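You operate a simulated robot arm through the tools that you are given. There is no shell and no other tool. Be economical: measure what you need, move in short steps, check, and stop when the job is done.

Carry out the task below with a simulated robot arm. There is one attempt and no reset: what you move stays moved.

TASK
Fetch the yellow plug and set it on the green saucer.
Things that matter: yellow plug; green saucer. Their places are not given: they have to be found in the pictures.

It is judged by the outcome, as a careful person would: the job done as asked, and still so three seconds after it is handed in. It fails if anything else is knocked over, pushed out of place, dropped, spilled or broken.

THE ROBOT
A 7-joint arm with a two-finger parallel gripper, fixed in place. Base frame: the origin is at the foot of the arm, x ahead of it, y to its left, z up; the work surface is at about z = 0. Lengths are in mm, angles in rad, forces in N, time in s.
With the tool pointing down near the work surface it reaches from about 240 to 620 mm from the base axis. Its first joint turns from -1.152 to 1.152 rad. Payload 2.6 kg.
The tool frame sits at the grasp point between the pads (the TCP): z along the fingers, y along the line on which they close. The tips reach 30 mm beyond it. The gripper opens to 94 mm. The fingers are 28 mm wide and 10 mm thick; the gripper's body (50 by 96 mm) begins 55 mm behind the TCP.
Orientation is that of the tool frame in the base frame, as a unit quaternion [x, y, z, w]. With the fingers straight down and closing along the base's y, the tool's x points along the base's -x, its y along +y and its z along -z.

THE INTERFACE
- The arm moves only by the tool play_rows. Its argument "increments" is a list of rows, each a list of 2 entries, a list of its own where there are three numbers: the shift along the base's x, y, z in units of 500 mm (1.0 is 500 mm), then the turn about the base's z in units of 120 degrees (1.0 is 120 degrees). In form: [[[tx, ty, tz], twist], ...]. A call has 1 to 8 rows; each row is the pose to reach, as a shift and turn from the pose commanded when the call began. "gripper" is the closure in counts, from 0 (fully open) to 255 (shut), set as the call begins (left out, the last holds). A call with a number of a shift or a turn outside -1 to 1 is refused whole. A row lasts 0.2 s, in which the tool goes at most 50 mm and 0.15 rad; a call with a longer step from one row to the next is refused whole, and so is a gripper value outside its range. A pose out of reach is approached as far as the arm can. The call stops where the force on the tool passes 40 N (or 10 N more than at its start, if that is more) or the arm is blocked; 0.2 s more then pass. Each finger travels about 72 mm/s and halts on what it meets, pressing with about 30 N; the grip force reading is that of the motor and also rises with nothing between the fingers. The clock runs only during rows and for 0.2 s after the last one: add rows that repeat a pose to give the fingers time. It gives the time, the measured TCP pose, the force on the tool (base axes), the opening and the grip force at its end, in the units of the frame above (readings bear some noise), and new pictures: "views" is both (left out), scene, wrist or none.
- Cameras (640 x 400 px; columns grow to the right, rows downward): "scene" is fixed at [47.6, 446.6, 561.7]; the picture's right is [-0.61, -0.79, 0.00], its down [-0.45, 0.35, -0.82] and it looks along [0.65, -0.50, -0.57] (base axes); focal length 275 px, centre (320, 200). "wrist" rides on the gripper at [76, 14, -102] in the tool frame; the picture's right is [-0.18, 0.98, 0.00], its down [-0.75, -0.14, -0.64] and it looks along [-0.63, -0.12, 0.77] (tool axes); focal length 243 px, centre (320, 200).
- probe_pixels(camera, pixels): for up to 12 pixels [column, row] of the newest picture of that camera ("zoom" is the newest enlarged one), the place [x, y, z] in the base frame of the surface seen there, good to about 2 mm. No time passes.
- close_up(camera, box): a new picture of the part [left, top, right, bottom] of that camera's present view, enlarged. No time passes.
- sign_off(): hands the job in; it is judged then, once.

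Go step by step. Measure first, check grasps and placings, and put right what went wrong. The budget is 60 turns and 170 pictures, counting those below and the enlarged ones. Unless the task says otherwise, let go and move clear before handing in, and close with one line.

The tools are called after ">>>" as name(argument=value, ...) on one line, values as JSON. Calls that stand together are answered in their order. play_rows: Moves the arm, as the interface text tells. Its arguments: {"type":"object","properties":{"increments":{"type":"array","items":{"type":"array"}},"gripper":{"type":"number"},"views":{"type":"string","enum":["both","scene","wrist","none"]}},"required":["increments"]} The other tools are called the same way: probe_pixels (camera, pixels) gives the place of the surface under pixels of a picture; close_up (camera, box) takes an enlarged picture of a part of a camera's view; sign_off () hands the job in.

At the start:

```text
time: 0.0
eef_pos: [415.6, -193.1, 286.7]
orientation: [0.001, 1.0, 0.0, 0.0]
ft_force: [0.1, 0.0, 0.5]
width: 94.1
grip_force: 0.1
```

scene: 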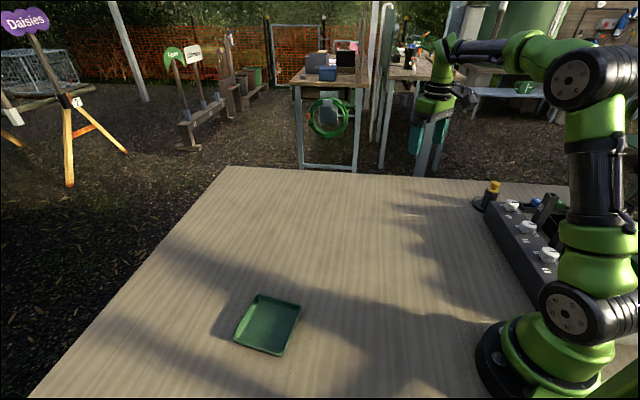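
wrist: 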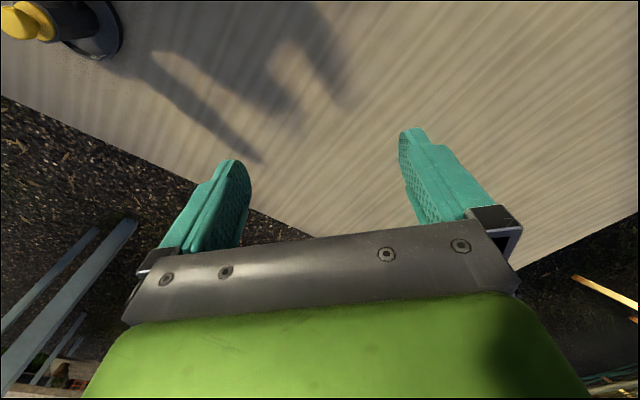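

The scene shows a yellow-topped plug near (492,190) on a dark base, and the green saucer near (268,324). I'll enlarge the plug and probe both.

>>> close_up(camera="scene", box=[440, 150, 600, 290])

>>> close_up(camera="wrist", box=[0, 0, 160, 100])

>>> probe_pixels(camera="scene", pixels=[[268, 324], [260, 296], [300, 306], [281, 355], [235, 340], [493, 184], [490, 195], [486, 205], [478, 207], [512, 204], [527, 225], [300, 220]])

>>> probe_pixels(camera="wrist", pixels=[[8, 22], [35, 20], [48, 20], [70, 20], [95, 40], [115, 30], [20, 5]])

```text
2.86 times, centred on (520, 220) of scene
```

zoom: 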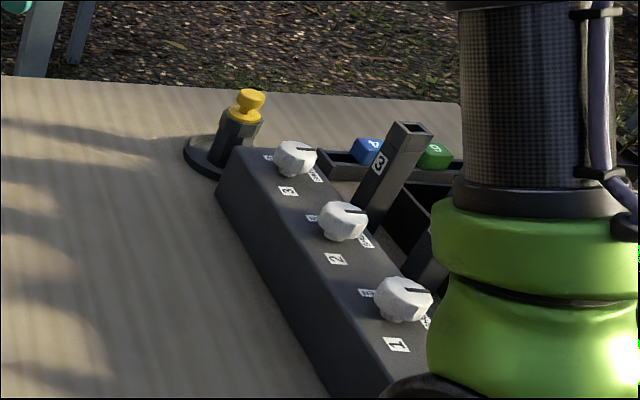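

```text
4.00 times, centred on (80, 50) of wrist
```

zoom: 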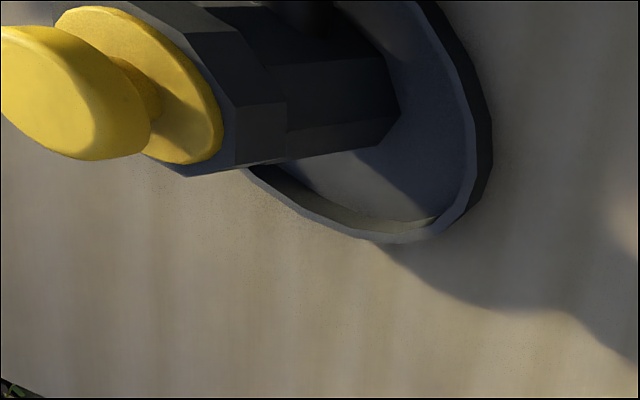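

```text
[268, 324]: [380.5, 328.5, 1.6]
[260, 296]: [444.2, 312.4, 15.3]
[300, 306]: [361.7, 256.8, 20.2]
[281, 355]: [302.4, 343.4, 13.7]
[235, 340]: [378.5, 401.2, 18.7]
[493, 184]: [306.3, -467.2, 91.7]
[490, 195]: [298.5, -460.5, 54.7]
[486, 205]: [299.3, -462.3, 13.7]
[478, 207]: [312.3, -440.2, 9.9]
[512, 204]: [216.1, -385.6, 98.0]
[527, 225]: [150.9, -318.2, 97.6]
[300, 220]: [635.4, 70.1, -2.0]
```

```text
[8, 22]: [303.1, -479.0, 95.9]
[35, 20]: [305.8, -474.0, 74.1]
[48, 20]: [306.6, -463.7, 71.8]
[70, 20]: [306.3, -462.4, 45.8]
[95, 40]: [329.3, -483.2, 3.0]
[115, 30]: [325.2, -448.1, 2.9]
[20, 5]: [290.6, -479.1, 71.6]
```

The plug's yellow head sits in a dark holder at about (297,-478), top z≈98. The saucer centre is near (373,329). I'll move above the plug, staying high, to look closer.

>>> play_rows(increments=[[[-0.03, -0.08, 0], 0], [[-0.06, -0.16, 0], 0], [[-0.09, -0.24, 0], 0], [[-0.12, -0.32, 0], 0], [[-0.15, -0.4, 0], 0], [[-0.19, -0.48, 0], 0], [[-0.237, -0.54, -0.06], 0], [[-0.237, -0.57, -0.12], 0]], gripper=0)

```text
time: 1.8
eef_pos: [294.5, -477.4, 225.0]
orientation: [0.0, 1.0, 0.0, -0.001]
ft_force: [0.2, -0.1, -0.6]
width: 93.8
grip_force: 0.0
```

scene: 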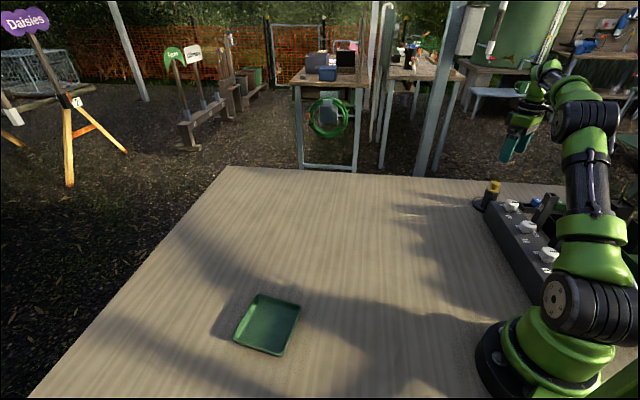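
wrist: 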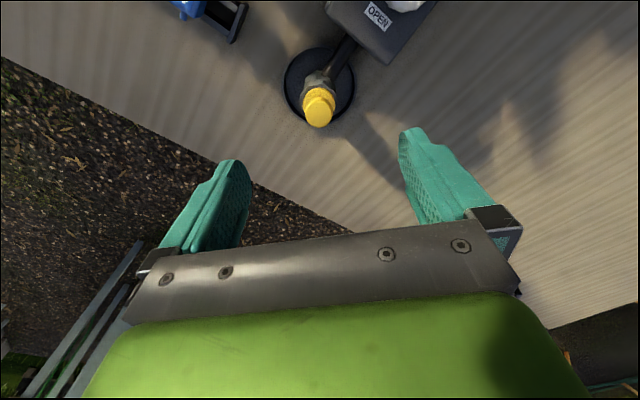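

The plug is now visible at (319,105) in the wrist view, with the box's corner at upper right. I'll zoom in and probe them.

>>> close_up(camera="wrist", box=[240, 0, 448, 130])

>>> probe_pixels(camera="wrist", pixels=[[319, 112], [308, 110], [331, 110], [319, 122], [319, 92], [309, 96], [331, 97], [328, 76], [385, 60], [330, 5], [345, 45], [405, 2]])

```text
3.08 times, centred on (344, 65) of wrist
```

zoom: 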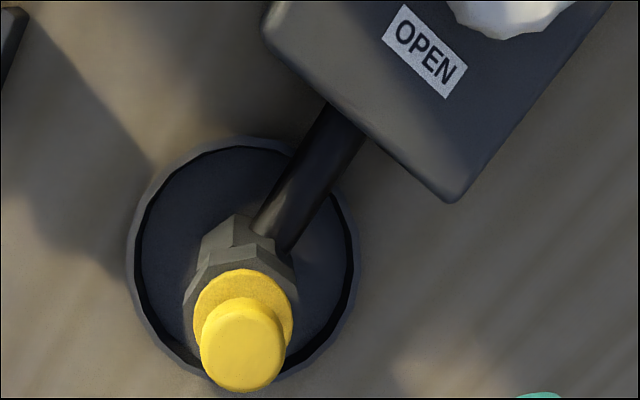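

```text
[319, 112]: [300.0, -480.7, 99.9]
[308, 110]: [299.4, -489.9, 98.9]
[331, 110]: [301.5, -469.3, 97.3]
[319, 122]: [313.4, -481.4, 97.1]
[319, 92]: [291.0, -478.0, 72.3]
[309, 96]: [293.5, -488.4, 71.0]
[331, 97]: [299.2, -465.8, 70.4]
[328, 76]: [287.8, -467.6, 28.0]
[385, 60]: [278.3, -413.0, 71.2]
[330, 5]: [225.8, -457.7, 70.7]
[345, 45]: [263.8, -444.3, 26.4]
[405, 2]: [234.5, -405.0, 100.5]
```

The head is about 24 mm wide, centred near (302,-480), z≈78–100, with a flange at z≈71. I'll go down to TCP z≈108 with the fingers open, keeping the tips above the flange.

>>> play_rows(increments=[[[0.01, -0.004, -0.06], 0], [[0.01, -0.004, -0.12], 0], [[0.01, -0.004, -0.17], 0], [[0.01, -0.004, -0.21], 0], [[0.01, -0.004, -0.238], 0], [[0.01, -0.004, -0.238], 0]])

```text
time: 3.2
eef_pos: [302.2, -481.4, 105.7]
orientation: [0.0, 1.0, 0.0, -0.001]
ft_force: [0.1, 0.0, -0.1]
width: 94.0
grip_force: 0.1
```

scene: 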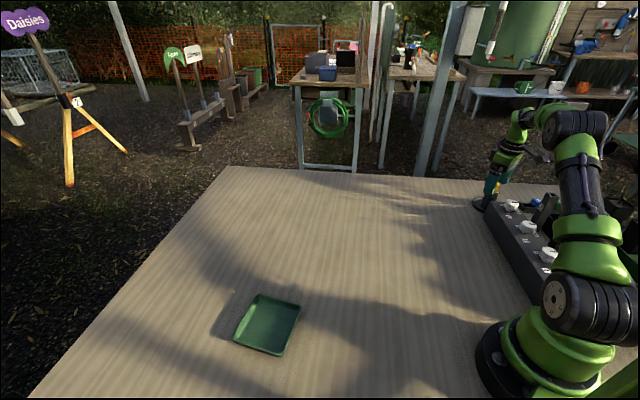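
wrist: 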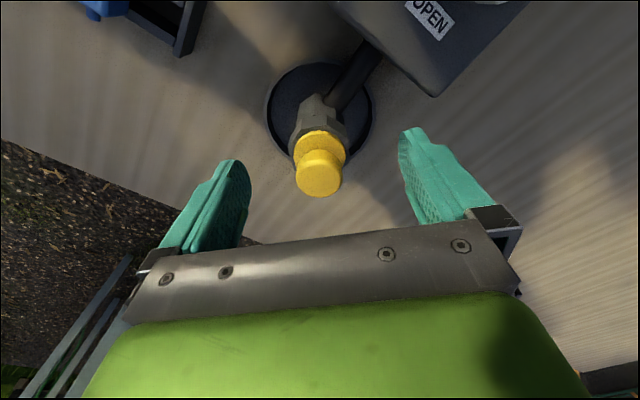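

The head (319,178) lies between the fingers. I'll probe to check its centre and the tip height.

>>> probe_pixels(camera="wrist", pixels=[[319, 178], [319, 192], [319, 164], [300, 178], [338, 178], [320, 140], [302, 148], [340, 150], [411, 132], [235, 163]])

>>> close_up(camera="wrist", box=[240, 80, 400, 220])

```text
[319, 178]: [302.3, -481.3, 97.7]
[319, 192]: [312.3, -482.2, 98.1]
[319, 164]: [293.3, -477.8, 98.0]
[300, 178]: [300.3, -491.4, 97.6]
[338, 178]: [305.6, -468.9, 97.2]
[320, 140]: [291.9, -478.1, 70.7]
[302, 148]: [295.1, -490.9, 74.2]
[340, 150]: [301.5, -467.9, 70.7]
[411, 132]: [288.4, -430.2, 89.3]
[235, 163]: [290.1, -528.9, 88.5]
```

```text
2.86 times, centred on (320, 150) of wrist
```

zoom: 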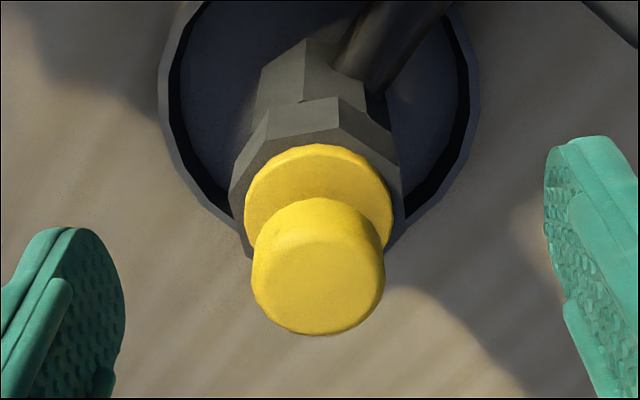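

Centre (303,-480) matches the TCP, so I'll close on the head.

>>> play_rows(increments=[[[0, 0.001, 0], 0], [[0, 0.001, 0], 0], [[0, 0.001, 0], 0], [[0, 0.001, 0], 0], [[0, 0.001, 0], 0]], gripper=255, views="wrist")

```text
time: 4.4
eef_pos: [302.0, -480.5, 107.2]
orientation: [0.0, 1.0, -0.001, 0.0]
ft_force: [-0.8, -0.8, 0.9]
width: 25.1
grip_force: 29.7
```

wrist: 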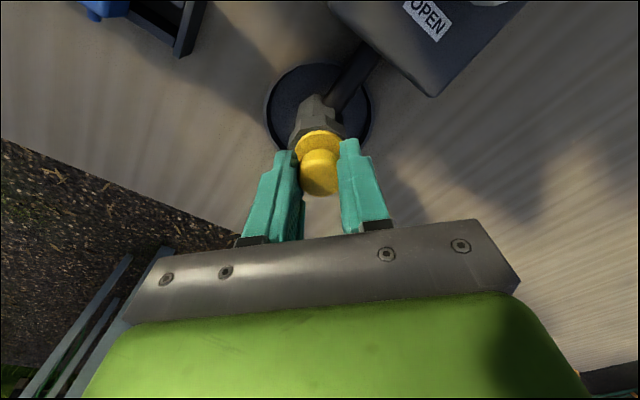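

The fingers hold the head at 25.1 mm. I'll pull straight up slowly and watch the force.

>>> play_rows(increments=[[[0, 0.001, 0.006], 0], [[0, 0.001, 0.012], 0], [[0, 0.001, 0.02], 0], [[0, 0.001, 0.03], 0]], views="wrist")

```text
time: 5.4
eef_pos: [304.0, -478.0, 123.6]
orientation: [0.0, 1.0, 0.0, 0.0]
ft_force: [-0.4, -0.3, -0.6]
width: 26.4
grip_force: 0.1
```

wrist: 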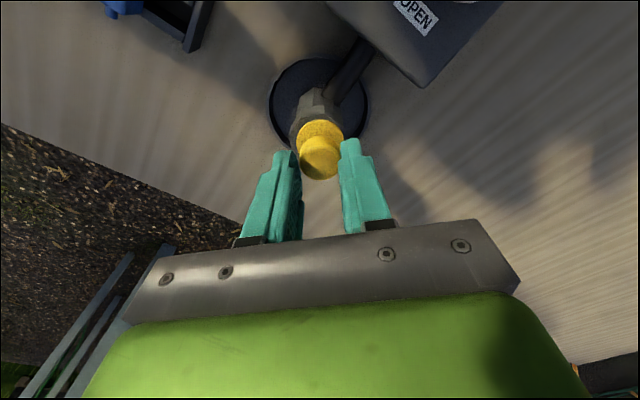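

Grip force fell to 0.1 at width 26.4, and the head looks lower between the fingers, so it seems to have slipped. I'll check the head's height.

>>> close_up(camera="wrist", box=[240, 60, 400, 220])

>>> probe_pixels(camera="wrist", pixels=[[319, 160], [319, 172], [320, 128], [310, 105], [300, 75]])

```text
2.50 times, centred on (320, 140) of wrist
```

zoom: 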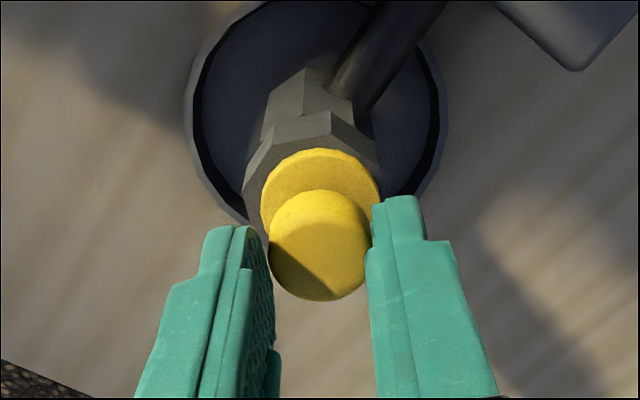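

```text
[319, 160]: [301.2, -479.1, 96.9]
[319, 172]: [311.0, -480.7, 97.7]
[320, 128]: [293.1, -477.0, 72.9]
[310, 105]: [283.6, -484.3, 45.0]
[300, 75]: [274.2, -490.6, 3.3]
```

The plug hasn't moved (top still z≈97), and the fingers have relaxed off it. I'll open, go back down slightly deeper and re-grip, sending the gripper value explicitly each call.

>>> play_rows(increments=[[[0, 0, 0], 0], [[0, 0, 0], 0], [[-0.001, -0.003, -0.017], 0], [[-0.001, -0.003, -0.033], 0], [[-0.001, -0.003, -0.033], 0]], gripper=120, views="none")

>>> play_rows(increments=[[[0, 0, 0], 0], [[0, 0, 0], 0], [[0, 0, 0], 0], [[0, 0, 0], 0]], gripper=255, views="wrist")

>>> play_rows(increments=[[[0, 0, 0], 0], [[0, 0, 0], 0]], gripper=255, views="none")

```text
time: 6.6
eef_pos: [302.6, -480.8, 107.0]
orientation: [0.0, 1.0, 0.0, 0.0]
ft_force: [0.6, -0.1, -0.5]
width: 49.7
grip_force: 0.1
```

```text
time: 7.6
eef_pos: [302.1, -481.9, 107.5]
orientation: [0.0, 1.0, 0.001, 0.0]
ft_force: [0.1, 0.3, 0.6]
width: 25.1
grip_force: 30.1
```

wrist: 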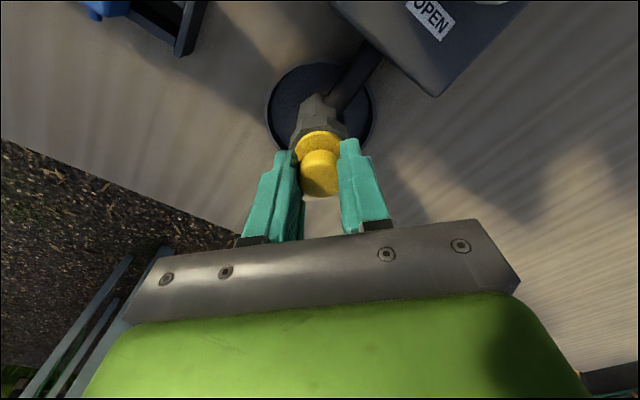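

```text
time: 8.2
eef_pos: [302.1, -480.3, 106.6]
orientation: [0.001, 1.0, 0.0, 0.0]
ft_force: [-0.3, -0.8, -0.1]
width: 25.6
grip_force: 29.9
```

The grip is steady at 30 N. I'll pull only a few mm to read the resistance.

>>> play_rows(increments=[[[0, 0, 0.003], 0], [[0, 0, 0.006], 0]], gripper=255, views="none")

```text
time: 8.8
eef_pos: [303.2, -480.4, 109.7]
orientation: [0.0, 1.0, 0.0, 0.0]
ft_force: [-0.7, -0.1, -0.9]
width: 25.2
grip_force: 29.7
```

>>> play_rows(increments=[[[0, 0, 0.003], 0], [[0, 0, 0.006], 0]], gripper=255, views="wrist")

>>> probe_pixels(camera="wrist", pixels=[[319, 170], [319, 185], [320, 138]])

```text
time: 9.4
eef_pos: [302.6, -481.6, 111.9]
orientation: [-0.001, 1.0, 0.0, 0.0]
ft_force: [0.8, -0.1, -0.2]
width: 25.1
grip_force: 29.9
```

wrist: 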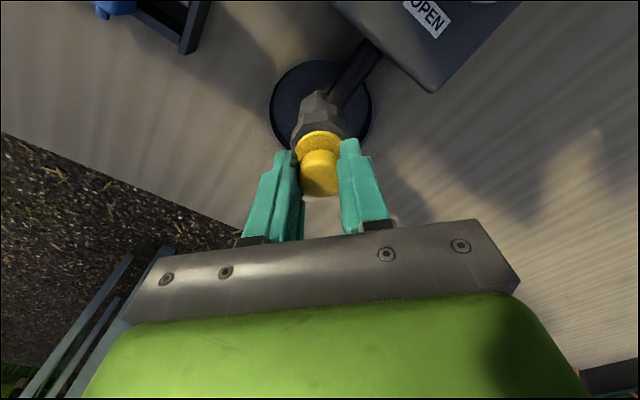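

```text
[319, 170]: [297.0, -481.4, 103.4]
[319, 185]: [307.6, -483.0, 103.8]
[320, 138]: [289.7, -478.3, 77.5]
```

The plug is rising with the gripper now (top 103.5, flange 77.5). I'll continue gently.

>>> play_rows(increments=[[[0, 0, 0.004], 0], [[0, 0, 0.008], 0], [[0, 0, 0.012], 0]], gripper=255, views="none")

>>> play_rows(increments=[[[0, 0, 0.004], 0], [[0, 0, 0.008], 0], [[0, 0, 0.012], 0]], gripper=255, views="wrist")

>>> probe_pixels(camera="wrist", pixels=[[319, 170], [319, 185], [320, 138]])

```text
time: 10.2
eef_pos: [302.2, -480.1, 117.6]
orientation: [0.0, 1.0, 0.0, 0.0]
ft_force: [-0.3, -0.1, 0.1]
width: 25.3
grip_force: 29.6
```

```text
time: 11.0
eef_pos: [302.2, -481.3, 124.9]
orientation: [0.0, 1.0, 0.0, 0.0]
ft_force: [-0.4, 0.0, 0.0]
width: 25.2
grip_force: 30.0
```

wrist: 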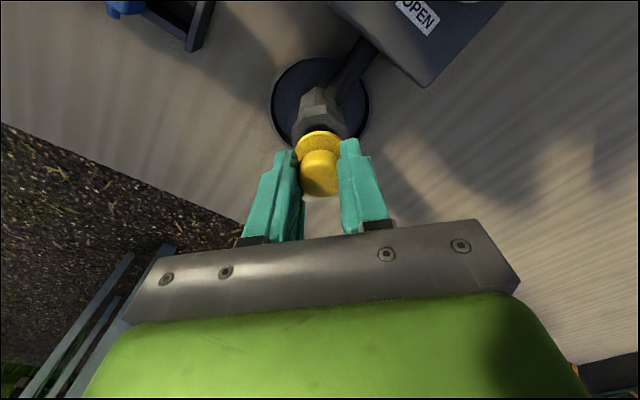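

```text
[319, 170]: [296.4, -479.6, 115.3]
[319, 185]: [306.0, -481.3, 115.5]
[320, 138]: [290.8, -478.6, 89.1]
```

The plug is following (top 115, flange 89) and the socket stays put. I'll keep lifting straight up until the stem clears.

>>> play_rows(increments=[[[0, 0, 0.01], 0], [[0, 0, 0.02], 0], [[0, 0, 0.03], 0], [[0, 0, 0.04], 0], [[0, 0, 0.05], 0], [[0, 0, 0.06], 0]], gripper=255, views="both")

>>> close_up(camera="scene", box=[440, 130, 560, 230])

```text
time: 12.4
eef_pos: [300.8, -480.8, 155.3]
orientation: [-0.002, 1.0, -0.001, 0.0]
ft_force: [0.3, 0.9, -1.5]
width: 25.4
grip_force: 29.7
```

scene: 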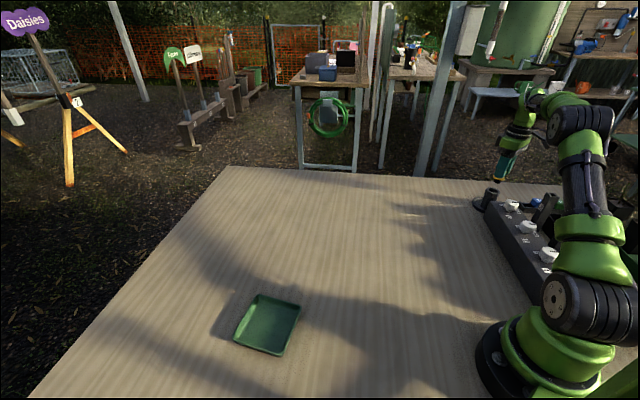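
wrist: 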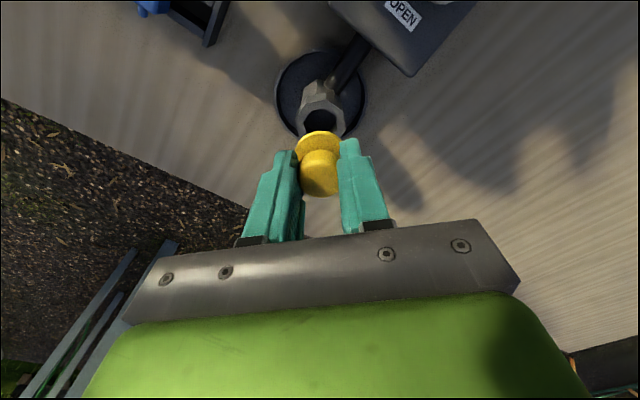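

```text
4.00 times, centred on (500, 180) of scene
```

zoom: 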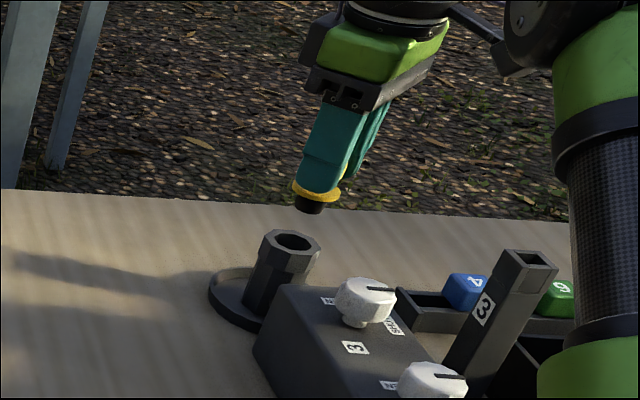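

The plug is free of the socket, which hasn't moved. I'll raise it a bit and carry it toward the saucer at a moderate speed.

>>> play_rows(increments=[[[0, 0, 0.03], 0], [[0.01, 0.03, 0.05], 0], [[0.02, 0.09, 0.05], 0], [[0.03, 0.16, 0.05], 0], [[0.04, 0.23, 0.05], 0], [[0.05, 0.3, 0.05], 0], [[0.05, 0.37, 0.05], 0], [[0.05, 0.43, 0.05], 0]], gripper=255, views="wrist")

```text
time: 14.2
eef_pos: [326.2, -265.2, 180.2]
orientation: [0.0, 1.0, 0.0, 0.0]
ft_force: [0.8, 0.1, -1.2]
width: 25.1
grip_force: 29.6
```

wrist: 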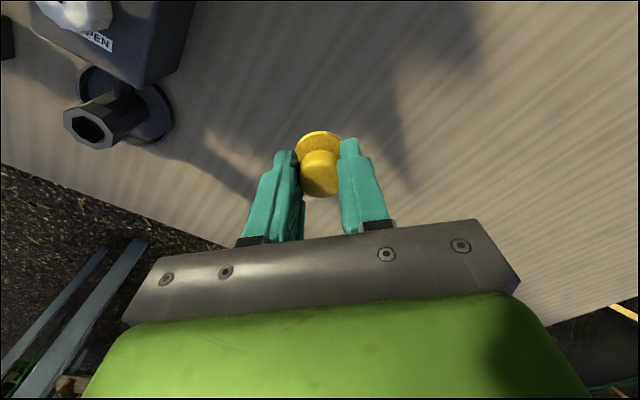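

Still held firmly. I'll keep carrying it.

>>> play_rows(increments=[[[0, 0.06, 0], 0], [[0, 0.13, 0], 0], [[0, 0.2, 0], 0], [[0, 0.27, 0], 0], [[0, 0.34, 0], 0], [[0, 0.41, 0], 0], [[0, 0.48, 0], 0], [[0, 0.54, 0], 0]], gripper=255, views="scene")

>>> play_rows(increments=[[[0.01, 0.06, 0], 0], [[0.02, 0.13, -0.02], 0], [[0.03, 0.2, -0.04], 0], [[0.05, 0.27, -0.06], 0], [[0.07, 0.34, -0.08], 0], [[0.08, 0.41, -0.1], 0], [[0.088, 0.48, -0.11], 0], [[0.088, 0.6, -0.12], 0]], gripper=255, views="both")

```text
time: 16.0
eef_pos: [326.2, 5.2, 176.9]
orientation: [0.0, 1.0, 0.0, 0.0]
ft_force: [0.4, -1.3, -1.5]
width: 25.0
grip_force: 30.0
```

scene: 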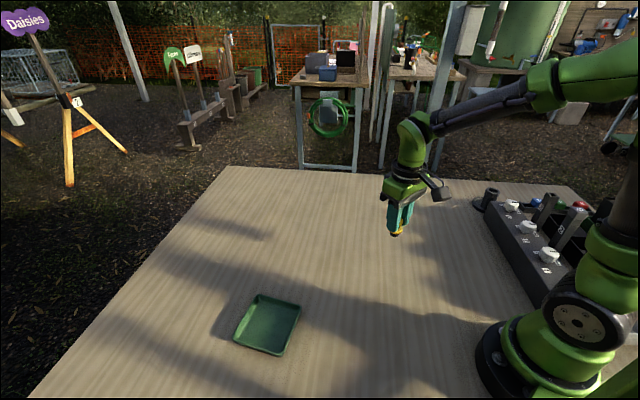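

```text
refused: row 8 steps farther than a row can; nothing moved
```

The first leg went fine; the second was refused for a step that was too long. I'll resend it with even steps.

>>> play_rows(increments=[[[0.01, 0.06, 0], 0], [[0.02, 0.14, -0.01], 0], [[0.03, 0.225, -0.02], 0], [[0.045, 0.31, -0.03], 0], [[0.06, 0.395, -0.04], 0], [[0.075, 0.48, -0.05], 0], [[0.088, 0.565, -0.06], 0], [[0.09, 0.64, -0.07], 0]], gripper=255, views="both")

>>> close_up(camera="scene", box=[190, 200, 350, 370])

```text
time: 17.8
eef_pos: [373.2, 327.3, 146.7]
orientation: [0.0, 1.0, 0.0, 0.001]
ft_force: [0.2, 1.0, -1.3]
width: 25.3
grip_force: 29.5
```

scene: 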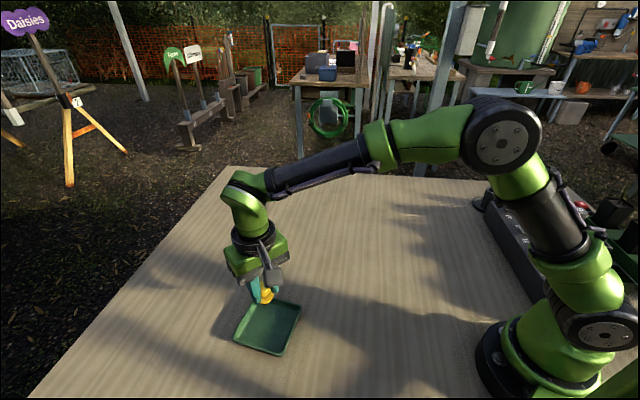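
wrist: 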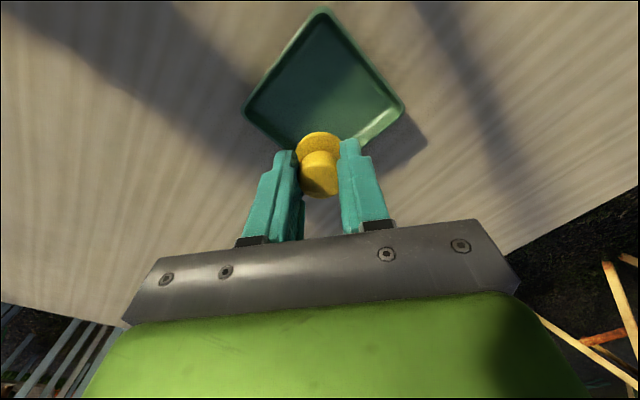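

```text
2.35 times, centred on (270, 285) of scene
```

zoom: 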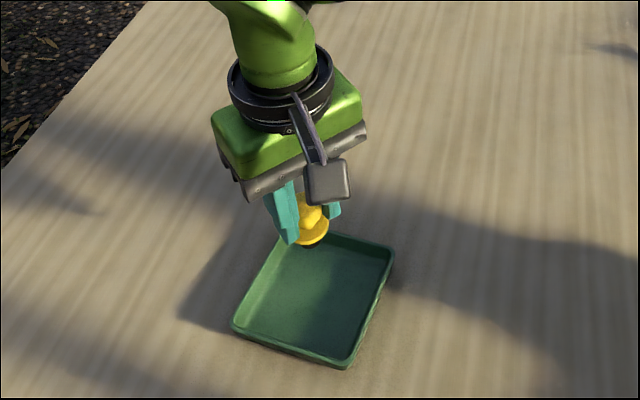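

It is over the saucer. I'll probe the stem's lower end and the saucer's floor and rim before lowering.

>>> probe_pixels(camera="zoom", pixels=[[315, 236], [312, 245], [309, 247], [318, 240], [330, 290], [300, 310], [318, 210]])

>>> close_up(camera="scene", box=[245, 270, 295, 310])

```text
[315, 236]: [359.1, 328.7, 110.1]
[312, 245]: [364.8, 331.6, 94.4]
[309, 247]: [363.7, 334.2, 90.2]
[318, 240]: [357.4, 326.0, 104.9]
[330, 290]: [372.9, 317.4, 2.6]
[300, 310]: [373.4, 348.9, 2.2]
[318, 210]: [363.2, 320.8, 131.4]
```

```text
10.00 times, centred on (270, 290) of scene
```

zoom: 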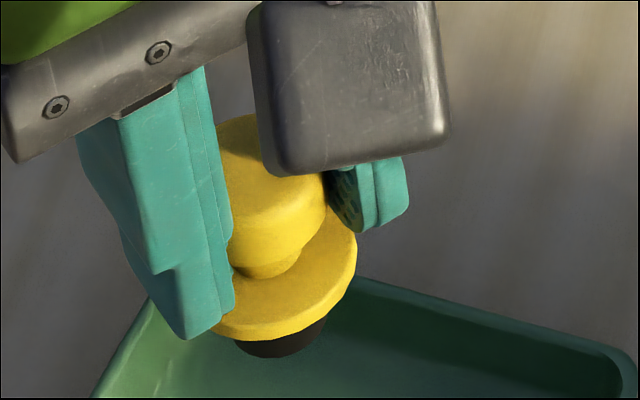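

>>> probe_pixels(camera="zoom", pixels=[[270, 354], [295, 352], [250, 352], [280, 335]])

>>> play_rows(increments=[[[0, 0, -0.03], 0], [[0, 0, -0.07], 0], [[0, 0, -0.11], 0], [[0, 0, -0.135], 0], [[0, 0, -0.15], 0], [[0, 0, -0.15], 0]], gripper=255, views="scene")

>>> close_up(camera="scene", box=[230, 280, 310, 360])

```text
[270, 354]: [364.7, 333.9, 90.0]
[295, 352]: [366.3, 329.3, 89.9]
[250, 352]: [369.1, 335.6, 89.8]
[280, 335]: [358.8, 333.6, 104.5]
```

```text
time: 19.2
eef_pos: [372.0, 325.4, 70.1]
orientation: [-0.001, 1.0, 0.0, 0.0]
ft_force: [-0.4, 0.6, -0.7]
width: 25.2
grip_force: 29.8
```

scene: 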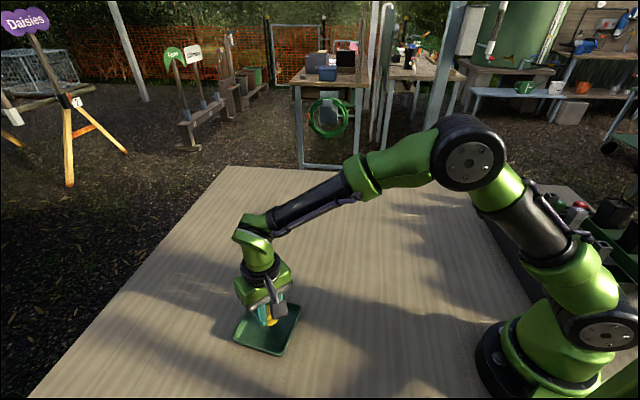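

```text
5.00 times, centred on (270, 320) of scene
```

zoom: 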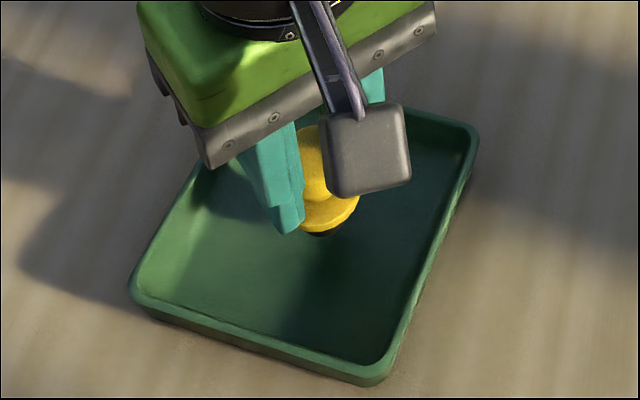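

The stem bottom is about 56.5 mm below the TCP, so roughly 11 mm remain. I'll lower in small steps and watch for contact force.

>>> play_rows(increments=[[[0, 0, -0.006], 0], [[0, 0, -0.012], 0], [[0, 0, -0.016], 0], [[0, 0, -0.019], 0]], gripper=255, views="none")

>>> play_rows(increments=[[[0, 0, -0.002], 0], [[0, 0, -0.002], 0]], gripper=255, views="none")

```text
time: 20.2
eef_pos: [371.6, 324.7, 61.3]
orientation: [0.001, 1.0, 0.0, 0.0]
ft_force: [0.3, -0.1, -1.2]
width: 25.3
grip_force: 30.6
```

```text
time: 20.8
eef_pos: [372.8, 324.5, 59.5]
orientation: [0.0, 1.0, 0.0, 0.0]
ft_force: [0.0, -0.1, -0.8]
width: 25.4
grip_force: 30.3
```

>>> play_rows(increments=[[[0, 0, -0.002], 0], [[0, 0, -0.002], 0]], gripper=255, views="scene")

>>> close_up(camera="scene", box=[250, 295, 300, 335])

```text
time: 21.4
eef_pos: [372.2, 326.4, 58.6]
orientation: [-0.001, 1.0, -0.001, 0.0]
ft_force: [-0.4, -0.3, 3.3]
width: 25.4
grip_force: 29.1
```

scene: 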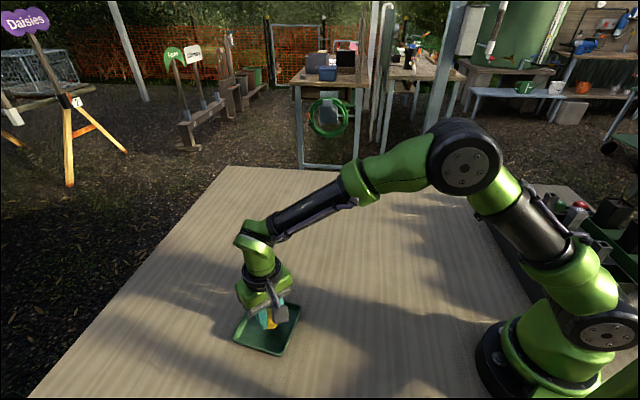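

```text
10.00 times, centred on (275, 315) of scene
```

zoom: 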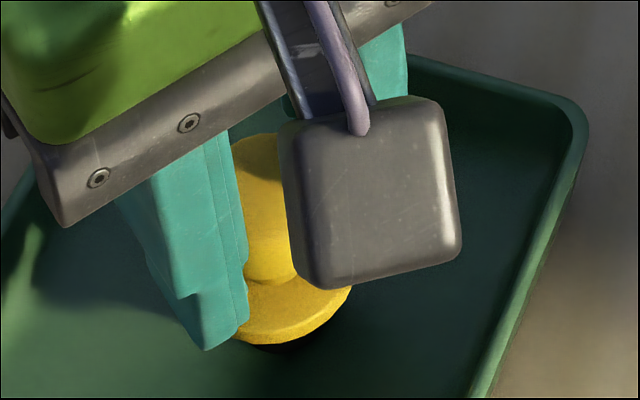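

A +3.3 N reading shows the stem is resting on the saucer floor. I'll open, pause, then rise straight up.

>>> play_rows(increments=[[[0, 0, 0], 0], [[0, 0, 0], 0], [[0, 0, 0], 0], [[0, 0, 0], 0]], gripper=100, views="wrist")

>>> play_rows(increments=[[[0, 0, 0.02], 0], [[0, 0, 0.06], 0], [[0, 0, 0.12], 0], [[0, 0, 0.2], 0], [[0, 0, 0.28], 0], [[-0.06, -0.06, 0.32], 0], [[-0.06, -0.12, 0.34], 0], [[-0.06, -0.2, 0.34], 0]], gripper=100, views="both")

>>> close_up(camera="scene", box=[220, 270, 320, 370])

```text
time: 22.4
eef_pos: [371.6, 325.9, 59.2]
orientation: [0.001, 1.0, 0.0, 0.001]
ft_force: [-0.4, 0.0, -0.4]
width: 57.4
grip_force: 0.1
```

wrist: 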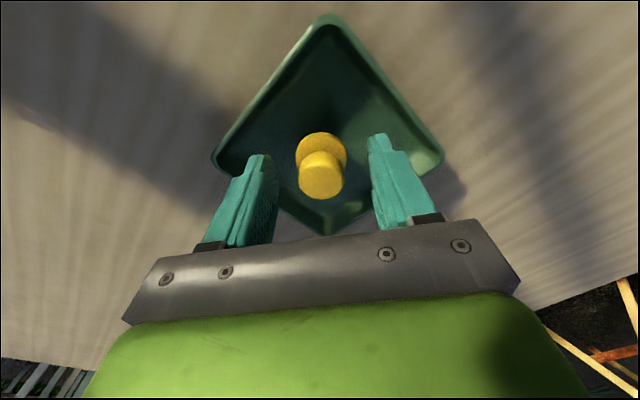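

```text
time: 24.2
eef_pos: [338.5, 225.2, 230.9]
orientation: [0.0, 1.0, 0.0, 0.0]
ft_force: [0.5, -0.7, 0.6]
width: 57.3
grip_force: 0.0
```

scene: 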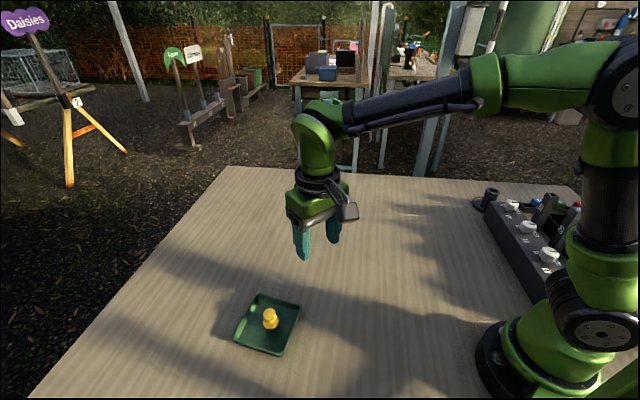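
wrist: 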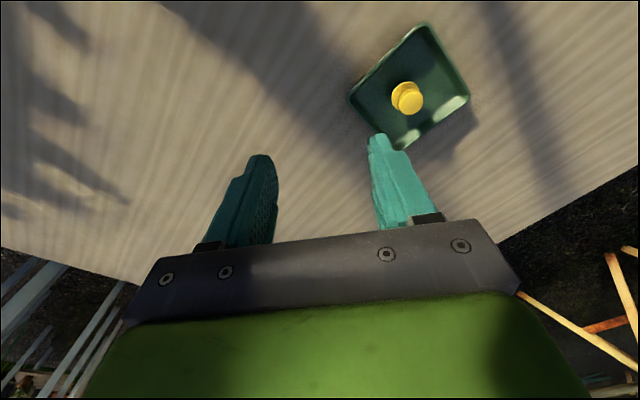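

```text
4.00 times, centred on (270, 320) of scene
```

zoom: 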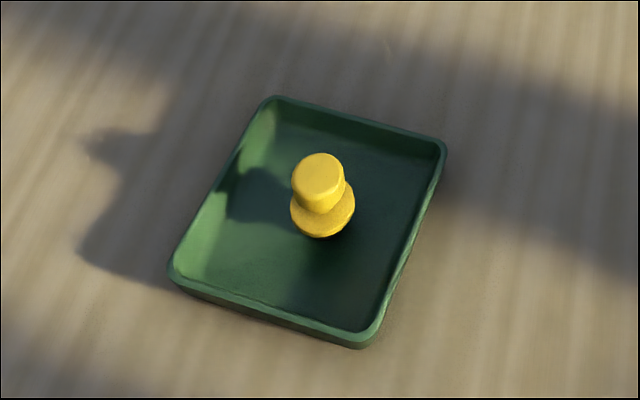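

The plug stands upright in the saucer at (270,318), the saucer and socket haven't moved, and the arm is clear. I'm handing in.

>>> sign_off()

```text
The job is handed in.
```

The yellow plug is standing upright on the green saucer, nothing else was disturbed, and the job is handed in.
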